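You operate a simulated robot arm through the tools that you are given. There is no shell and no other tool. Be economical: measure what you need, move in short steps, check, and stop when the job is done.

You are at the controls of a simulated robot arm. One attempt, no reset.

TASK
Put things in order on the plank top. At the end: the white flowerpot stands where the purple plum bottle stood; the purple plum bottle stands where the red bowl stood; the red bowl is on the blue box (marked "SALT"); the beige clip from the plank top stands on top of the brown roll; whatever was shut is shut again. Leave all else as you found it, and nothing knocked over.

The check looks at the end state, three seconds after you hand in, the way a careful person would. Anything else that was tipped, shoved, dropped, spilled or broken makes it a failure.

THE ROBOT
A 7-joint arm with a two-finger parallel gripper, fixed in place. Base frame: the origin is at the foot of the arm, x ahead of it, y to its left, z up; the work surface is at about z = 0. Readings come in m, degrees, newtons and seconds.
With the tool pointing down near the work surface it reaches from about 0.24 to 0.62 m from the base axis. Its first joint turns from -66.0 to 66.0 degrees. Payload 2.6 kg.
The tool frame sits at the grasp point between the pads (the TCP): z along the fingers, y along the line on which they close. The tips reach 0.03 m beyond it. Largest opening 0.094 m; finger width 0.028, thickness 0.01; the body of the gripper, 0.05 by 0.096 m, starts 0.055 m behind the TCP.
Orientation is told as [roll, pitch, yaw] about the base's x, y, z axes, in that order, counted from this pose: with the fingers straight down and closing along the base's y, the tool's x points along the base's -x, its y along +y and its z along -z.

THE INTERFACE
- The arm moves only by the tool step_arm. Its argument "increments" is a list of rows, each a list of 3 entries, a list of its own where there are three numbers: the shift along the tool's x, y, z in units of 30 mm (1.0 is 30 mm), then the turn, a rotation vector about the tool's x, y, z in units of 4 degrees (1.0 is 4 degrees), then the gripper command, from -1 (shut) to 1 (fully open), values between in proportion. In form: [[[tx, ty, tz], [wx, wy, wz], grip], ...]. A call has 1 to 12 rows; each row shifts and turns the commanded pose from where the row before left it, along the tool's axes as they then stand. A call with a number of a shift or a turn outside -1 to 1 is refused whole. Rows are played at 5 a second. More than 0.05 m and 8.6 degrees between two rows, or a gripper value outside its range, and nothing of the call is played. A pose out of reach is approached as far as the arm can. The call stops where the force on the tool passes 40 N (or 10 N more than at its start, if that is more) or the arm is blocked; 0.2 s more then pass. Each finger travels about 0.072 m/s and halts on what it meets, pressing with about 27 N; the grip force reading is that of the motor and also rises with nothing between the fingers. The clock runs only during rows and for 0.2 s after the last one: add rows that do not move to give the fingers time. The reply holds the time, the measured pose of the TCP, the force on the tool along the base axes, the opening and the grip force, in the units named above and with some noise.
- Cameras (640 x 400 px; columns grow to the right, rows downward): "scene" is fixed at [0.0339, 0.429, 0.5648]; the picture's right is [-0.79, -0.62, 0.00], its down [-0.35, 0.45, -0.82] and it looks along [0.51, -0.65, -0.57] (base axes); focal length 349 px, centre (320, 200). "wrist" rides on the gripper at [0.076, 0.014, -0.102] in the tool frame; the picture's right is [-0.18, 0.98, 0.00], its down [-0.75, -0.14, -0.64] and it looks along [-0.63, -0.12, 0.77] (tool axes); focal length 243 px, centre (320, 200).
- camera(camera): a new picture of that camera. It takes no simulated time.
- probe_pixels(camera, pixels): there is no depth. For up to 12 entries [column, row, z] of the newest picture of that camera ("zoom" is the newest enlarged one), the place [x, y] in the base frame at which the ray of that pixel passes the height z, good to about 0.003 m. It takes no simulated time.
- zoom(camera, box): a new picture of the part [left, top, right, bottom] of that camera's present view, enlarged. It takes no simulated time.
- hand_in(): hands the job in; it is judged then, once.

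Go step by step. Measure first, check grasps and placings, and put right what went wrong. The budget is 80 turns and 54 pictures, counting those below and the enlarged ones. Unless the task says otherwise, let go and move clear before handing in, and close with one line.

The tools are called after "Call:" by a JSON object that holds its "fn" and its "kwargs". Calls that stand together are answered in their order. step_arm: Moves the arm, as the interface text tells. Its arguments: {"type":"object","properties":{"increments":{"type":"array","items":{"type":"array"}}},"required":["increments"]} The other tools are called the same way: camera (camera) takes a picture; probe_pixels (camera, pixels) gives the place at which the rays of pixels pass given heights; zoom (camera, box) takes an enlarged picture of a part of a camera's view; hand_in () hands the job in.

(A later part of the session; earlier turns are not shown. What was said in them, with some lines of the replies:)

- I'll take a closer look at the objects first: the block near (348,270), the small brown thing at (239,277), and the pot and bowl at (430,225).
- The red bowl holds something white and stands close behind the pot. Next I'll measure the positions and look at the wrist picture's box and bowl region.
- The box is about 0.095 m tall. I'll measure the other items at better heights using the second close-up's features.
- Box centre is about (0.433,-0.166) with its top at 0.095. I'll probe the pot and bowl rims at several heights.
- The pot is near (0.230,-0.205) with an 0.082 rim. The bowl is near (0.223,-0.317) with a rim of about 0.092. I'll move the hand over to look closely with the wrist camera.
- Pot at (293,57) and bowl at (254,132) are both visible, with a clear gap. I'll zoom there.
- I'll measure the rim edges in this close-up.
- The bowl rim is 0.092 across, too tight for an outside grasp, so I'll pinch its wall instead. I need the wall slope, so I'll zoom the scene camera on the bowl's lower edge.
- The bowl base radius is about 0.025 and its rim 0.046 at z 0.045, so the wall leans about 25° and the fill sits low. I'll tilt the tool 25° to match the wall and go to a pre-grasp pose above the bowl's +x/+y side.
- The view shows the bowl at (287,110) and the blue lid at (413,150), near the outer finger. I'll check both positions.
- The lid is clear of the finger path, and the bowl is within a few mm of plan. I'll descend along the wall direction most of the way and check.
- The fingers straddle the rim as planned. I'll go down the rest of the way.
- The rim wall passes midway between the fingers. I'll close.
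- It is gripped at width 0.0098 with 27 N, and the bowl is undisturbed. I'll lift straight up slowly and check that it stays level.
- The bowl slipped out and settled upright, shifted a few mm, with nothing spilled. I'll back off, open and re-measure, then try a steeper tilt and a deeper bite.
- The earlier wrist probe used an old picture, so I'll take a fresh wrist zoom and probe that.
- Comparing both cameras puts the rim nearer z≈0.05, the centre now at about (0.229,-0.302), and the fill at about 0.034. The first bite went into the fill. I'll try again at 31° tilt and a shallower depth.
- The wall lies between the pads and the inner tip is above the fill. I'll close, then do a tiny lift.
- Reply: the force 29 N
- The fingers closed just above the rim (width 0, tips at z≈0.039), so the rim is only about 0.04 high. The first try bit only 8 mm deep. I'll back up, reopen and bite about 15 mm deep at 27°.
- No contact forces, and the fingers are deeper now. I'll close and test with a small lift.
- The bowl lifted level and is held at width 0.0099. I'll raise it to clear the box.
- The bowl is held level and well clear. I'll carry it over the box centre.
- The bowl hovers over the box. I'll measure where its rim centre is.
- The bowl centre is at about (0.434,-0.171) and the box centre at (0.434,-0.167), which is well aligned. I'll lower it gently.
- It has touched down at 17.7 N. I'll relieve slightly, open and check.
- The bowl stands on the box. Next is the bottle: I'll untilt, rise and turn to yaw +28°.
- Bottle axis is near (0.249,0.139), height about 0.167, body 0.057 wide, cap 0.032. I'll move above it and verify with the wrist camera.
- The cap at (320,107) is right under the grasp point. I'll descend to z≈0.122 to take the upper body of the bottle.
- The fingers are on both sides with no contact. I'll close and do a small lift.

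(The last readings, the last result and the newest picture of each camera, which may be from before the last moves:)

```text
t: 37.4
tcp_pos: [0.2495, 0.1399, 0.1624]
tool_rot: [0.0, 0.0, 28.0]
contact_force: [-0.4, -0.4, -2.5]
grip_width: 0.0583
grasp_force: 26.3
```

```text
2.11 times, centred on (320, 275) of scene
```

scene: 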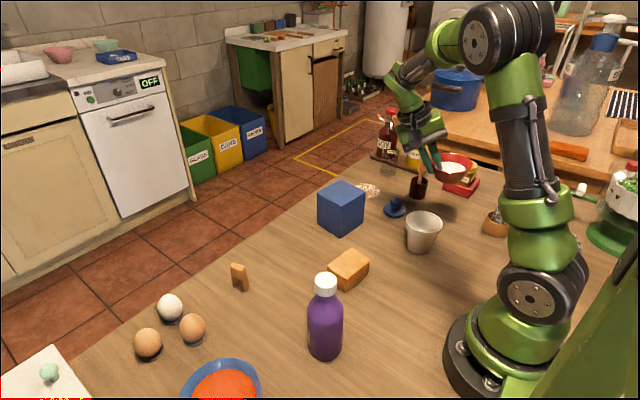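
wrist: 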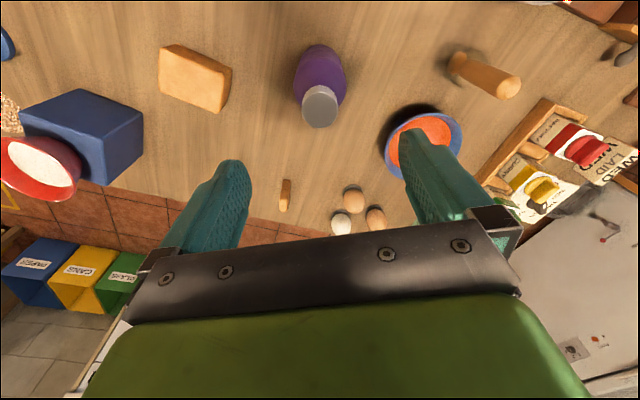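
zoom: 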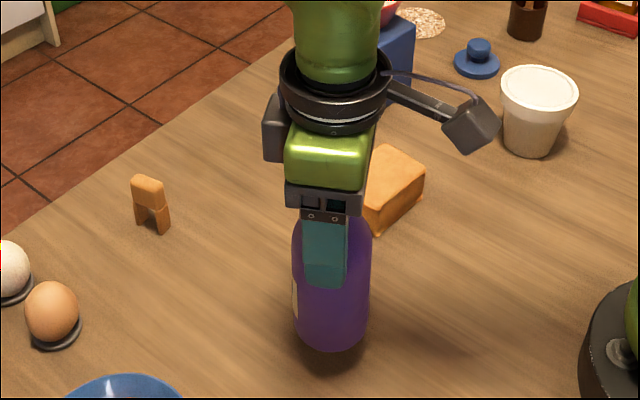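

The bottle is lifted and held at 58 mm. I'll raise it high, carry it around and rotate to yaw −55°.

Call:
{"fn": "step_arm", "kwargs": {"increments": [[[0, 0, -1], [0, 0, 0], -1], [[0, 0, -1], [0, 0, 0], -1], [[0, 0, -1], [0, 0, 0], -1], [[0, 0, -1], [0, 0, 0], -1], [[0.2275, -0.965, 0], [0, 0, 0], -1], [[0.2275, -0.965, 0], [0, 0, 0], -1], [[0.2275, -0.965, 0], [0, 0, 0], -1], [[0.2275, -0.965, 0], [0, 0, 0], -1], [[0.2275, -0.965, 0], [0, 0, 0], -1], [[0.2275, -0.965, 0], [0, 0, 0], -1], [[0.2275, -0.965, 0], [0, 0, 0], -1], [[0.2275, -0.965, 0], [0, 0, 0], -1]]}}

Call:
{"fn": "step_arm", "kwargs": {"increments": [[[0, 0, 0], [0, 0, 1], -1], [[0, 0, 0], [0, 0, 1], -1], [[0, 0, 0], [0, 0, 1], -1], [[0, 0, 0], [0, 0, 1], -1], [[0, 0, 0], [0, 0, 1], -1], [[0, 0, 0], [0, 0, 1], -1], [[0, 0, 0], [0, 0, 1], -1], [[0, 0, 0], [0, 0, 1], -1], [[0, 0, 0], [0, 0, 1], -1], [[0, 0, 0], [0, 0, 1], -1]]}}

Call:
{"fn": "step_arm", "kwargs": {"increments": [[[0, 0, 0], [0, 0, 1], -1], [[0, 0, 0], [0, 0, 1], -1], [[0, 0, 0], [0, 0, 1], -1], [[0, 0, 0], [0, 0, 1], -1], [[0, 0, 0], [0, 0, 1], -1], [[0, 0, 0], [0, 0, 1], -1], [[0, 0, 0], [0, 0, 1], -1], [[0, 0, 0], [0, 0, 1], -1], [[0, 0, 0], [0, 0, 1], -1], [[0, 0, 0], [0, 0, 1], -1], [[0, 0, 0], [0, 0, 0.75], -1]]}}

```text
t: 40.0
tcp_pos: [0.3107, -0.0902, 0.2832]
tool_rot: [-0.1, 0.0, 28.0]
contact_force: [0.1, -0.1, -3.5]
grip_width: 0.0582
grasp_force: 27.1
```

```text
t: 42.2
tcp_pos: [0.3099, -0.0904, 0.282]
tool_rot: [0.0, 0.0, -12.1]
contact_force: [-0.4, -0.2, -2.8]
grip_width: 0.0583
grasp_force: 26.8
```

```text
t: 44.6
tcp_pos: [0.3093, -0.0909, 0.2826]
tool_rot: [0.0, 0.0, -55.1]
contact_force: [-0.8, 0.4, -3.4]
grip_width: 0.0583
grasp_force: 26.7
```

The hold is stable. Now I'll translate over the bowl's old spot.

Call:
{"fn": "step_arm", "kwargs": {"increments": [[[-0.641, -0.965, 0], [0, 0, 0], -1], [[-0.641, -0.965, 0], [0, 0, 0], -1], [[-0.641, -0.965, 0], [0, 0, 0], -1], [[-0.641, -0.965, 0], [0, 0, 0], -1], [[-0.641, -0.965, 0], [0, 0, 0], -1], [[-0.641, -0.965, 0], [0, 0, 0], -1], [[-0.641, -0.965, 0], [0, 0, 0], -1], [[0, 0, 0.7], [0, 0, 0], -1], [[0, 0, 0.8], [0, 0, 0], -1], [[0, 0, 0.8], [0, 0, 0], -1]]}}

Call:
{"fn": "camera", "kwargs": {"camera": "scene"}}

```text
t: 46.8
tcp_pos: [0.2221, -0.3153, 0.2125]
tool_rot: [0.1, -0.1, -54.9]
contact_force: [-0.4, -0.2, -3.6]
grip_width: 0.0583
grasp_force: 26.8
```

```text
18 pictures are left
```

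scene: 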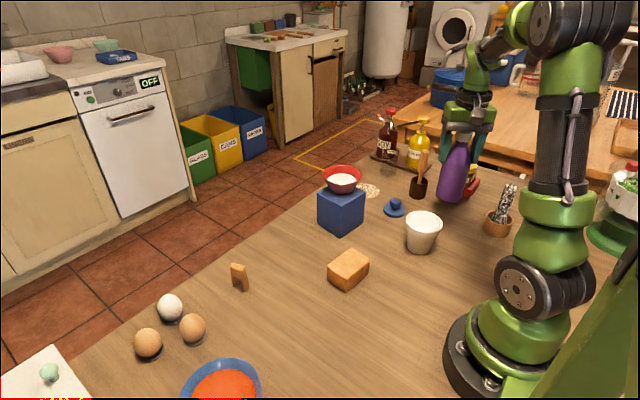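

The bottle looks slightly tilted in the picture at (455,175). I'll zoom in.

Call:
{"fn": "zoom", "kwargs": {"camera": "scene", "box": [390, 90, 530, 260]}}

```text
2.35 times, centred on (460, 175) of scene
```

zoom: 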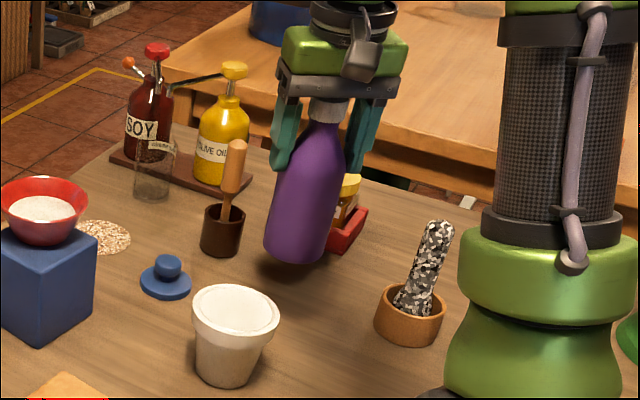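

That lean is only perspective (verticals converge toward (320,702)), so the bottle is upright. I'll lower it gently.

Call:
{"fn": "step_arm", "kwargs": {"increments": [[[0.03, -0.06, 0.8], [0, 0, 0], -1], [[0, 0, 0.8], [0, 0, 0], -1], [[0, 0, 0.7], [0, 0, 0], -1], [[0, 0, 0.4], [0, 0, 0], -1], [[0, 0, 0.15], [0, 0, 0], -1], [[0, 0, 0.1], [0, 0, 0], -1], [[0, 0, 0], [0, 0, 0], -1]]}}

```text
t: 48.4
tcp_pos: [0.2175, -0.3165, 0.1245]
tool_rot: [-0.1, 0.0, -55.0]
contact_force: [0.3, -0.6, -3.0]
grip_width: 0.058
grasp_force: 27.7
```

Call:
{"fn": "step_arm", "kwargs": {"increments": [[[0, 0, 0.04], [0, 0, 0], -1], [[0, 0, 0], [0, 0, 0], -1]]}}

```text
t: 49.0
tcp_pos: [0.219, -0.3163, 0.1244]
tool_rot: [0.0, 0.0, -55.0]
contact_force: [-0.4, 2.2, 2.4]
grip_width: 0.0581
grasp_force: 26.7
```

Touchdown (force sign flipped). I'll open moderately and rise.

Call:
{"fn": "step_arm", "kwargs": {"increments": [[[0, 0, 0], [0, 0, 0], 0.4], [[0, 0, 0], [0, 0, 0], 0.6], [[0, 0, 0], [0, 0, 0], 0.6], [[0, 0, -0.5], [0, 0, 0], 0.6], [[0, 0, -1], [0, 0, 0], 0.6], [[0, 0, -1], [0, 0, 0], 0.6], [[0, 0, -1], [0, 0, 0], 0.6], [[0, 0, -1], [0, 0, 0], 0.6], [[0, 0, -0.5], [0, 0, 0], 0.6]]}}

Call:
{"fn": "zoom", "kwargs": {"camera": "scene", "box": [390, 120, 530, 270]}}

```text
t: 51.0
tcp_pos: [0.2207, -0.3167, 0.2738]
tool_rot: [0.1, -0.1, -55.1]
contact_force: [-0.9, -1.2, -0.2]
grip_width: 0.0752
grasp_force: 0.1
```

```text
2.67 times, centred on (460, 195) of scene
```

zoom: 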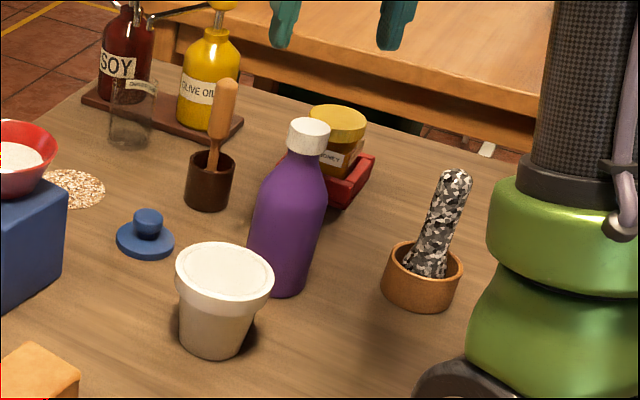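

The bottle stands on the old bowl spot. Next is the pot: I'll measure its rim in this picture.

Call:
{"fn": "probe_pixels", "kwargs": {"camera": "zoom", "pixels": [[176, 266, 0.077], [274, 276, 0.077], [226, 242, 0.077], [222, 299, 0.077], [207, 340, 0], [213, 360, 0], [290, 296, 0], [272, 285, 0]]}}

```text
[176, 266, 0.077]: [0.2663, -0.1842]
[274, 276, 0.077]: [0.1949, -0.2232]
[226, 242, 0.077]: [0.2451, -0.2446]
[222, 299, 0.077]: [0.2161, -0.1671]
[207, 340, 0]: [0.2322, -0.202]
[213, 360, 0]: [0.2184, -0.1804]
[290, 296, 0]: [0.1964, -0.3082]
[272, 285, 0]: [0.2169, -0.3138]
```

Call:
{"fn": "step_arm", "kwargs": {"increments": [[[0, 0, 0], [0, 0, -1], 1], [[0, 0, 0], [0, 0, -1], 1], [[0, 0, 0], [0, 0, -1], 1], [[0, 0, 0], [0, 0, -0.5], 1], [[0.57, 0.77, 0], [0, 0, 0], 1], [[0.57, 0.77, 0], [0, 0, 0], 1], [[0.57, 0.77, 0], [0, 0, 0], 1], [[0.57, 0.77, 0], [0, 0, 0], 1], [[0, 0, 0.7], [0, 0, 0], 1], [[0, 0, 0.8], [0, 0, 0], 1], [[0, 0, 0.8], [0, 0, 0], 1]]}}

Call:
{"fn": "camera", "kwargs": {"camera": "wrist"}}

```text
t: 53.4
tcp_pos: [0.2274, -0.2029, 0.2039]
tool_rot: [0.0, -0.1, -40.9]
contact_force: [-1.0, 0.5, -0.3]
grip_width: 0.0941
grasp_force: 0.1
```

```text
15 pictures are left
```

wrist: 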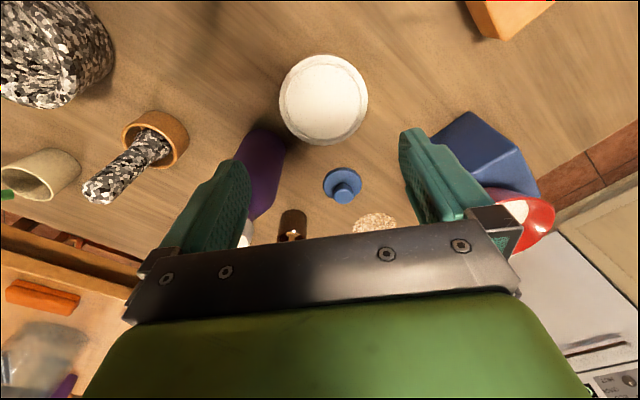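

The pot at (323,99) is offset about 3 mm in y and 7 mm in x from the grasp axis. I'll correct and descend over the rim.

Call:
{"fn": "step_arm", "kwargs": {"increments": [[[0.22, 0.08, 0], [0, 0, 0], 1], [[0, 0, 0.9], [0, 0, 0], 1], [[0, 0, 0.9], [0, 0, 0], 1], [[0, 0, 0.9], [0, 0, 0], 1], [[0, 0, 0], [0, 0, 0], 1]]}}

Call:
{"fn": "camera", "kwargs": {"camera": "wrist"}}

```text
t: 54.6
tcp_pos: [0.2243, -0.1965, 0.1219]
tool_rot: [0.0, 0.0, -41.0]
contact_force: [-0.1, -0.4, 0.1]
grip_width: 0.0941
grasp_force: 0.1
```

```text
14 pictures are left
```

wrist: 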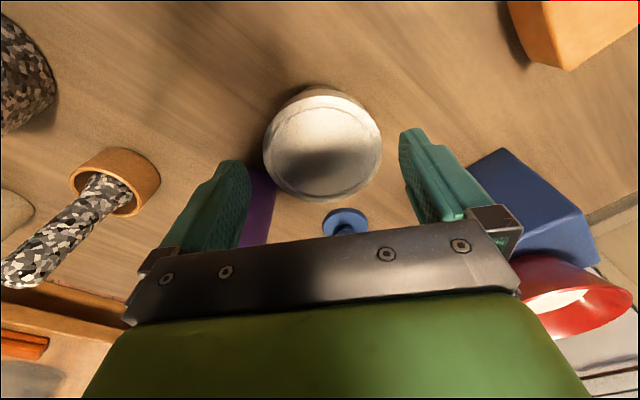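

The pot rim (263–382) is centred between the fingers. I'll descend and grip.

Call:
{"fn": "step_arm", "kwargs": {"increments": [[[0, 0, 0.7], [0, 0, 0], 1], [[0, 0, 0.7], [0, 0, 0], 1], [[0, 0, 0.6], [0, 0, 0], 1], [[0, 0, 0], [0, 0, 0], 0.8], [[0, 0, 0], [0, 0, 0], 0.6], [[0, 0, 0], [0, 0, 0], -0.5], [[0, 0, 0], [0, 0, 0], -1], [[0, 0, 0], [0, 0, 0], -1]]}}

Call:
{"fn": "step_arm", "kwargs": {"increments": [[[0, 0, -0.3], [0, 0, 0], -1], [[0, 0, -0.3], [0, 0, 0], -1]]}}

Call:
{"fn": "zoom", "kwargs": {"camera": "scene", "box": [370, 150, 490, 270]}}

```text
t: 56.4
tcp_pos: [0.2246, -0.1957, 0.0621]
tool_rot: [0.0, 0.0, -41.0]
contact_force: [-0.2, 1.0, -0.7]
grip_width: 0.0756
grasp_force: 26.7
```

```text
t: 57.0
tcp_pos: [0.2245, -0.1962, 0.0812]
tool_rot: [-0.1, 0.0, -41.0]
contact_force: [-0.3, -1.0, -1.6]
grip_width: 0.0756
grasp_force: 27.4
```

```text
3.33 times, centred on (430, 210) of scene
```

zoom: 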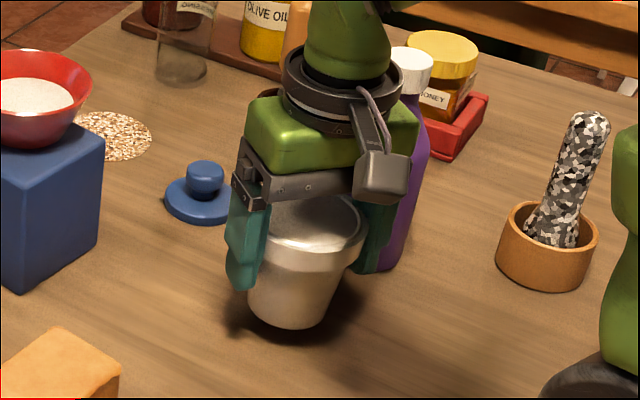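

The pot is held. I'll raise it, carry it to a waypoint, and check the distance of the soup bowl to the drop spot.

Call:
{"fn": "step_arm", "kwargs": {"increments": [[[0, 0, -0.8], [0, 0, 0], -1], [[0, 0, -0.8], [0, 0, 0], -1], [[0, 0, -0.8], [0, 0, 0], -1], [[0, 0, -0.8], [0, 0, 0], -1], [[0, 0, -0.8], [0, 0, 0], -1], [[0.288, 0.971, 0], [0, 0, 0], -1], [[0.288, 0.971, 0], [0, 0, 0], -1], [[0.288, 0.971, 0], [0, 0, 0], -1], [[0.288, 0.971, 0], [0, 0, 0], -1], [[0.288, 0.971, 0], [0, 0, 0], -1], [[0.288, 0.971, 0], [0, 0, 0], -1]]}}

Call:
{"fn": "step_arm", "kwargs": {"increments": [[[0, 0, 0], [0, 0, -1], -1], [[0, 0, 0], [0, 0, -1], -1], [[0, 0, 0], [0, 0, -1], -1], [[0, 0, 0], [0, 0, -1], -1], [[0, 0, 0], [0, 0, -1], -1], [[0, 0, 0], [0, 0, -1], -1], [[0, 0, 0], [0, 0, -1], -1], [[0, 0, 0], [0, 0, -1], -1], [[0, 0, 0], [0, 0, -1], -1]]}}

Call:
{"fn": "step_arm", "kwargs": {"increments": [[[0, 0, 0], [0, 0, -1], -1], [[0, 0, 0], [0, 0, -1], -1], [[0, 0, 0], [0, 0, -1], -1], [[0, 0, 0], [0, 0, -1], -1], [[0, 0, 0], [0, 0, -1], -1], [[0, 0, 0], [0, 0, -1], -1], [[0, 0, 0], [0, 0, -1], -1], [[0, 0, 0], [0, 0, -1], -1], [[0, 0, 0], [0, 0, -0.25], -1]]}}

Call:
{"fn": "probe_pixels", "kwargs": {"camera": "scene", "pixels": [[263, 385, 0.045], [222, 358, 0.045], [248, 364, 0.045], [181, 395, 0.045]]}}

```text
t: 59.4
tcp_pos: [0.3, -0.0295, 0.2023]
tool_rot: [0.0, -0.1, -40.9]
contact_force: [0.0, 0.1, -1.9]
grip_width: 0.0758
grasp_force: 26.6
```

```text
t: 61.4
tcp_pos: [0.3001, -0.0307, 0.2017]
tool_rot: [0.0, -0.1, -4.9]
contact_force: [0.4, -0.1, -1.1]
grip_width: 0.0756
grasp_force: 27.4
```

```text
t: 63.4
tcp_pos: [0.3002, -0.0315, 0.2007]
tool_rot: [-0.1, 0.0, 28.0]
contact_force: [-0.4, -0.4, -0.8]
grip_width: 0.0754
grasp_force: 27.1
```

```text
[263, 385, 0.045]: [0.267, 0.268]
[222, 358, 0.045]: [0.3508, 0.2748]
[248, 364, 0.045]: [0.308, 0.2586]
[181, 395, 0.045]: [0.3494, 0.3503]
```

The soup bowl is more than 0.11 m away. I'll move the pot over the old bottle spot and lower it.

Call:
{"fn": "step_arm", "kwargs": {"increments": [[[-0.19, 0.968, 0], [0, 0, 0], -1], [[-0.19, 0.968, 0], [0, 0, 0], -1], [[-0.19, 0.968, 0], [0, 0, 0], -1], [[-0.19, 0.968, 0], [0, 0, 0], -1], [[-0.19, 0.968, 0], [0, 0, 0], -1], [[-0.19, 0.968, 0], [0, 0, 0], -1], [[0, 0, 0.9], [0, 0, 0], -1], [[0, 0, 0.9], [0, 0, 0], -1], [[0, 0, 0.9], [0, 0, 0], -1], [[0, 0, 0.9], [0, 0, 0], -1], [[0, 0, 0.6], [0, 0, 0], -1], [[0, 0, 0.2], [0, 0, 0], -1]]}}

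```text
t: 66.0
tcp_pos: [0.2484, 0.1395, 0.0694]
tool_rot: [0.0, -0.1, 28.0]
contact_force: [-0.3, -0.7, -1.5]
grip_width: 0.0757
grasp_force: 27.0
```

Call:
{"fn": "step_arm", "kwargs": {"increments": [[[0, 0, 0.1], [0, 0, 0], -1], [[0, 0, 0.08], [0, 0, 0], -1], [[0, 0, 0.05], [0, 0, 0], -1], [[0, 0, 0], [0, 0, 0], -1]]}}

```text
t: 67.0
tcp_pos: [0.2483, 0.1401, 0.0636]
tool_rot: [0.2, 0.1, 28.1]
contact_force: [0.2, -0.2, 1.4]
grip_width: 0.0754
grasp_force: 27.0
```

The load has gone, so the pot is touching the plank. I'll release and rise.

Call:
{"fn": "step_arm", "kwargs": {"increments": [[[0, 0, 0], [0, 0, 0], 0.7], [[0, 0, 0], [0, 0, 0], 1], [[0, 0, 0], [0, 0, 0], 1], [[0, 0, -0.5], [0, 0, 0], 1], [[0, 0, -1], [0, 0, 0], 1], [[0, 0, -1], [0, 0, 0], 1], [[0, 0, -1], [0, 0, 0], 1], [[0, 0, -1], [0, 0, 0], 1]]}}

Call:
{"fn": "camera", "kwargs": {"camera": "scene"}}

```text
t: 68.8
tcp_pos: [0.2483, 0.1393, 0.198]
tool_rot: [0.0, 0.0, 28.0]
contact_force: [-0.2, -0.7, -0.2]
grip_width: 0.0942
grasp_force: 0.1
```

```text
12 pictures are left
```

scene: 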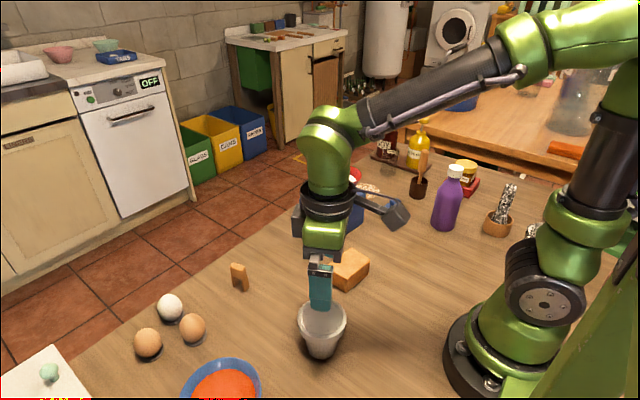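

The pot stands on the old bottle spot at (322,335). Next is the clip near (0.475,0.137). I'll move above it and align yaw to about 11°.

Call:
{"fn": "step_arm", "kwargs": {"increments": [[[-0.943, -0.516, 0], [0, 0, 0], 0.5], [[-0.943, -0.516, 0], [0, 0, 0], 0.2], [[-0.943, -0.516, 0], [0, 0, 0], 0.2], [[-0.943, -0.516, 0], [0, 0, 0], 0.2], [[-0.943, -0.516, 0], [0, 0, 0], 0.2], [[-0.943, -0.516, 0], [0, 0, 0], 0.2], [[-0.943, -0.516, 0], [0, 0, 0], 0.2], [[0, 0, 0], [0, 0, 1], 0.2], [[0, 0, 0], [0, 0, 1], 0.2], [[0, 0, 0], [0, 0, 1], 0.2], [[0, 0, 0], [0, 0, 1], 0.2], [[0, 0, 0], [0, 0, 0.25], 0.2]]}}

Call:
{"fn": "zoom", "kwargs": {"camera": "wrist", "box": [220, 20, 420, 200]}}

```text
t: 71.4
tcp_pos: [0.4744, 0.1372, 0.1965]
tool_rot: [0.1, 0.0, 11.0]
contact_force: [-1.0, 0.2, -0.2]
grip_width: 0.0564
grasp_force: 0.0
```

```text
2.22 times, centred on (320, 110) of wrist
```

zoom: 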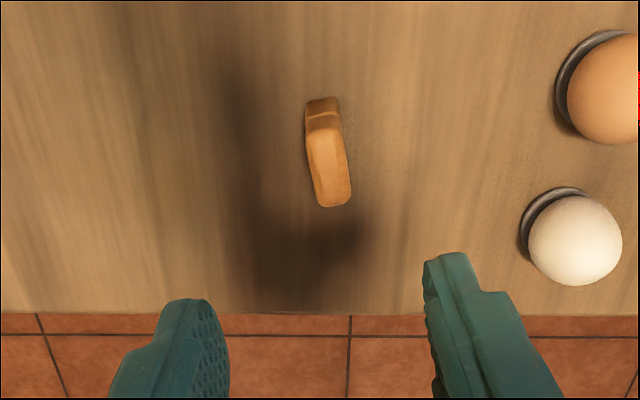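

Call:
{"fn": "probe_pixels", "kwargs": {"camera": "zoom", "pixels": [[308, 135, 0.052], [341, 130, 0.052], [321, 207, 0.052], [351, 200, 0.052], [330, 168, 0.052], [307, 105, 0], [337, 98, 0]]}}

```text
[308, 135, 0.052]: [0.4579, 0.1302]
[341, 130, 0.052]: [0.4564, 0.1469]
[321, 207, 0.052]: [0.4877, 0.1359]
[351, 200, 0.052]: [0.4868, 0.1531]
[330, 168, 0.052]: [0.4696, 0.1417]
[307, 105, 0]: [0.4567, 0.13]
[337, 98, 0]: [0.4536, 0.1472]
```

Clip centre is (0.472,0.1415), 17 mm thick, with its axis at about 11°, so it matches. I'll shift 5 mm and descend to grip.

Call:
{"fn": "step_arm", "kwargs": {"increments": [[[0.05, 0.157, 0], [0, 0, 0], 0.2], [[0, 0, 0.9], [0, 0, 0], 0.2], [[0, 0, 0.9], [0, 0, 0], 0.2], [[0, 0, 0.9], [0, 0, 0], 0.2], [[0, 0, 0.9], [0, 0, 0], 0.2], [[0, 0, 0.8], [0, 0, 0], 0.2], [[0, 0, 0.5], [0, 0, 0], 0.2], [[0, 0, 0], [0, 0, 0], 0.2]]}}

Call:
{"fn": "zoom", "kwargs": {"camera": "scene", "box": [190, 210, 300, 310]}}

```text
t: 73.2
tcp_pos: [0.4723, 0.1405, 0.0515]
tool_rot: [0.1, 0.0, 11.0]
contact_force: [0.7, 0.0, 0.3]
grip_width: 0.0565
grasp_force: 0.1
```

```text
4.00 times, centred on (245, 260) of scene
```

zoom: 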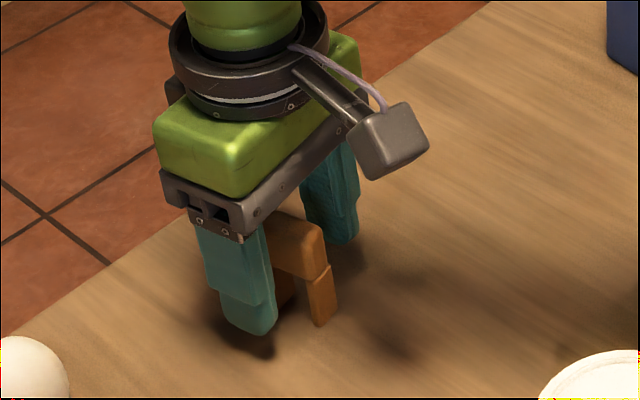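

The clip is between the fingers. I'll grip and lift.

Call:
{"fn": "step_arm", "kwargs": {"increments": [[[0, 0, 0], [0, 0, 0], -0.1], [[0, 0, 0], [0, 0, 0], -0.4], [[0, 0, 0], [0, 0, 0], -0.6], [[0, 0, 0], [0, 0, 0], -1], [[0, 0, 0], [0, 0, 0], -1]]}}

Call:
{"fn": "step_arm", "kwargs": {"increments": [[[0, 0, -0.3], [0, 0, 0], -1], [[0, 0, -0.7], [0, 0, 0], -1], [[0, 0, -1], [0, 0, 0], -1], [[0, 0, -0.8], [0, 0, 0], -1]]}}

Call:
{"fn": "zoom", "kwargs": {"camera": "scene", "box": [190, 170, 390, 310]}}

```text
t: 74.4
tcp_pos: [0.473, 0.1395, 0.0511]
tool_rot: [0.0, 0.0, 11.0]
contact_force: [-0.3, 0.3, 0.7]
grip_width: 0.0189
grasp_force: 27.2
```

```text
t: 75.4
tcp_pos: [0.473, 0.1412, 0.1345]
tool_rot: [0.0, 0.0, 10.9]
contact_force: [-0.1, -1.3, -0.5]
grip_width: 0.0188
grasp_force: 26.7
```

```text
2.86 times, centred on (290, 240) of scene
```

zoom: 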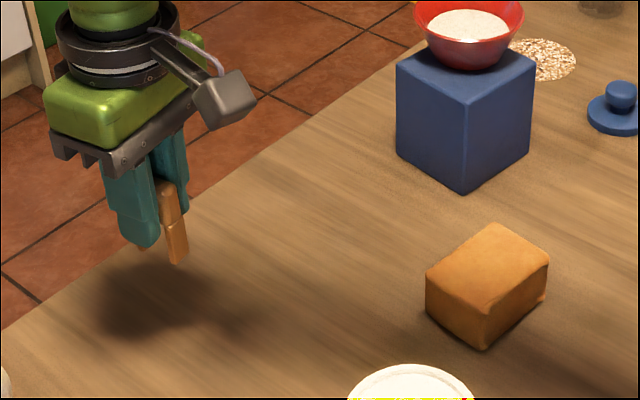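

Call:
{"fn": "probe_pixels", "kwargs": {"camera": "zoom", "pixels": [[426, 276, 0.04], [483, 318, 0.04], [549, 257, 0.04], [494, 223, 0.04], [484, 349, 0], [427, 305, 0], [546, 296, 0], [488, 270, 0.04], [488, 270, 0.045], [483, 318, 0.035], [483, 318, 0.045]]}}

```text
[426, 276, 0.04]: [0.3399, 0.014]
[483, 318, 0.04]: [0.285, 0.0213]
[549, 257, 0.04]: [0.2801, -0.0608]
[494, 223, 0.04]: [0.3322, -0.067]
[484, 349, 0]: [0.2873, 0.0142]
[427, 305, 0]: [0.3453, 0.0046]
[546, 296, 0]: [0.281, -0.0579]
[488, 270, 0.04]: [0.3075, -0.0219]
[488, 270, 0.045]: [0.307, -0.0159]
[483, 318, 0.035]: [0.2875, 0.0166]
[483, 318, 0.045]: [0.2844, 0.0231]
```

Roll centre is about (0.309,-0.022) with its top at about 0.037. I'll carry the clip over it and align it with the roll.

Call:
{"fn": "step_arm", "kwargs": {"increments": [[[0.914, -0.615, 0], [0, 0, 0], -1], [[0.914, -0.615, 0], [0, 0, 0], -1], [[0.914, -0.615, 0], [0, 0, 0], -1], [[0.914, -0.615, 0], [0, 0, 0], -1], [[0.914, -0.615, 0], [0, 0, 0], -1], [[0.914, -0.615, 0], [0, 0, 0], -1], [[0.914, -0.615, 0], [0, 0, 0], -1], [[0, 0, 0], [0, 0, 1], -1], [[0, 0, 0], [0, 0, 1], -1], [[0, 0, 0], [0, 0, 1], -1], [[0, 0, 0], [0, 0, 1], -1], [[0, 0, 0.8], [0, 0, 0], -1]]}}

Call:
{"fn": "zoom", "kwargs": {"camera": "scene", "box": [290, 190, 400, 300]}}

```text
t: 78.0
tcp_pos: [0.3092, -0.0225, 0.1106]
tool_rot: [0.0, 0.0, -5.0]
contact_force: [0.1, 0.5, -0.3]
grip_width: 0.0186
grasp_force: 27.5
```

```text
3.64 times, centred on (345, 245) of scene
```

zoom: 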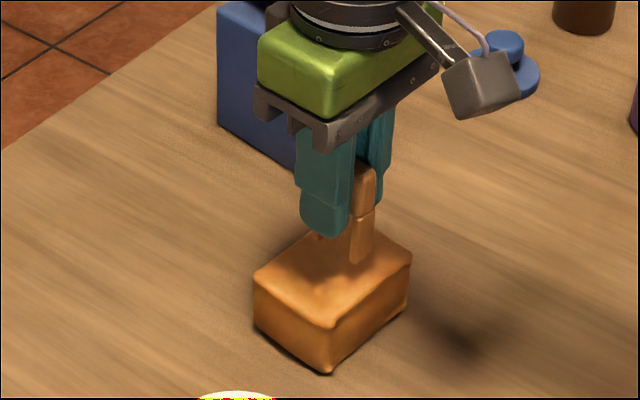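

Positioned over the roll's middle. I'll lower gently.

Call:
{"fn": "step_arm", "kwargs": {"increments": [[[0, 0, 0.3], [0, 0, 0], -1], [[0, 0, 0.2], [0, 0, 0], -1], [[0, 0, 0.07], [0, 0, 0], -1], [[0, 0, 0], [0, 0, 0], -1]]}}

```text
t: 79.0
tcp_pos: [0.3109, -0.0227, 0.0942]
tool_rot: [-0.1, -0.2, -5.0]
contact_force: [-2.0, 1.5, 23.2]
grip_width: 0.0189
grasp_force: 27.3
```

Contact at z≈0.094. I'll relieve and release slightly.

Call:
{"fn": "step_arm", "kwargs": {"increments": [[[0, 0, -0.025], [0, 0, 0], -1], [[0, 0, 0], [0, 0, 0], -1]]}}

Call:
{"fn": "zoom", "kwargs": {"camera": "scene", "box": [290, 190, 400, 300]}}

```text
t: 79.6
tcp_pos: [0.3094, -0.0221, 0.0951]
tool_rot: [0.0, -0.3, -4.8]
contact_force: [5.3, -0.6, 14.1]
grip_width: 0.019
grasp_force: 26.4
```

```text
3.64 times, centred on (345, 245) of scene
```

zoom: 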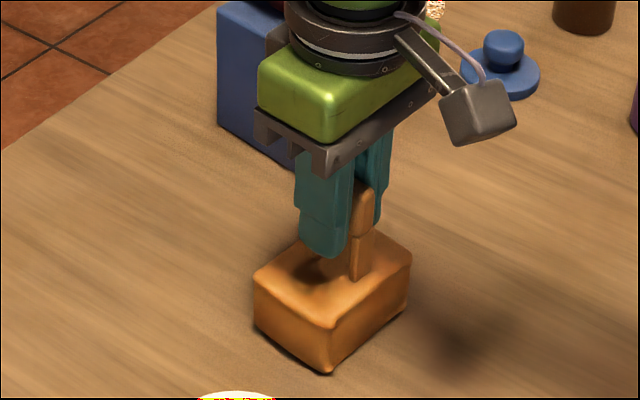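

The clip's foot is on the roll. I'll relieve a touch more, then open slowly and rise.

Call:
{"fn": "step_arm", "kwargs": {"increments": [[[0, 0, -0.025], [0, 0, 0], -1], [[0, 0, 0], [0, 0, 0], -0.55], [[0, 0, 0], [0, 0, 0], -0.4], [[0, 0, 0], [0, 0, 0], -0.1], [[0, 0, 0], [0, 0, 0], 0.1], [[0, 0, 0], [0, 0, 0], 0.1], [[0, 0, -0.5], [0, 0, 0], 0.1], [[0, 0, -0.8], [0, 0, 0], 0.1], [[0, 0, -1], [0, 0, 0], 0.1], [[0, 0, -1], [0, 0, 0], 0.1], [[0, 0, -1], [0, 0, 0], 0.1]]}}

Call:
{"fn": "camera", "kwargs": {"camera": "scene"}}

```text
t: 82.0
tcp_pos: [0.3069, -0.0226, 0.2266]
tool_rot: [0.0, -0.1, -5.0]
contact_force: [0.5, -0.3, -0.3]
grip_width: 0.0517
grasp_force: 0.0
```

```text
6 pictures are left
```

scene: 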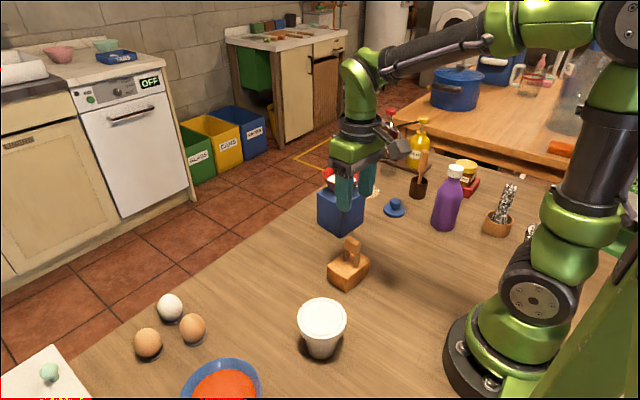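

The clip stands on the roll. I'll move the hand back to its start area (clear of the bowl) and take a last check.

Call:
{"fn": "step_arm", "kwargs": {"increments": [[[0, 0, -0.6], [0, 0, 0], 0.1], [[-0.2, 0.6, -0.6], [0, 0, 0], 0.1], [[-0.4, 0.9, 0], [0, 0, 0], 0.1], [[-0.4, 0.9, 0], [0, 0, 0], 0.1], [[-0.4, 0.9, 0], [0, 0, 0], 0.1], [[-0.4, 0.9, 0], [0, 0, 0], 0.1]]}}

Call:
{"fn": "zoom", "kwargs": {"camera": "scene", "box": [290, 150, 410, 300]}}

Call:
{"fn": "zoom", "kwargs": {"camera": "scene", "box": [280, 140, 520, 370]}}

```text
t: 83.4
tcp_pos: [0.3722, 0.0986, 0.26]
tool_rot: [0.0, 0.1, -5.1]
contact_force: [0.1, -1.1, 0.2]
grip_width: 0.0515
grasp_force: 0.0
```

```text
2.67 times, centred on (350, 225) of scene
```

zoom: 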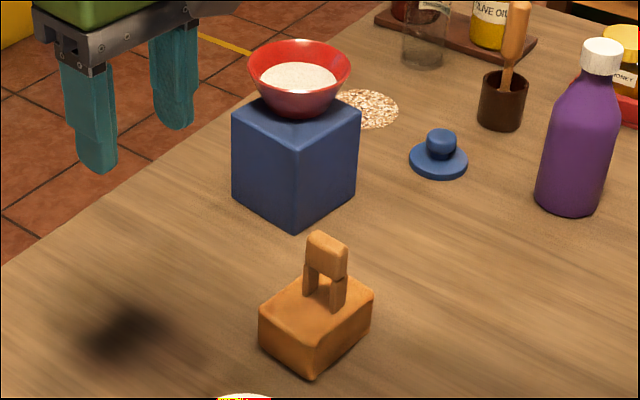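

```text
1.74 times, centred on (400, 255) of scene
```

zoom: 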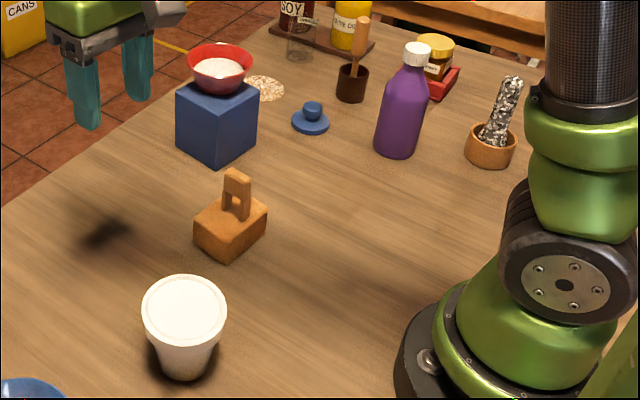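

The pictures show everything in place and upright: bowl on the box, bottle on the old bowl spot, pot on the old bottle spot, clip on the roll. The hand is clear, so I'm handing in.

Call:
{"fn": "hand_in", "kwargs": {}}

```text
The job is handed in.
```

The job is handed in: the last pictures show the pot, bottle, bowl and clip each standing where the task asked, with nothing tipped or spilled. I never saw the "SALT" mark (no label showed on the sides I could see), so I used the only blue box on the plank. Nothing had to be opened.
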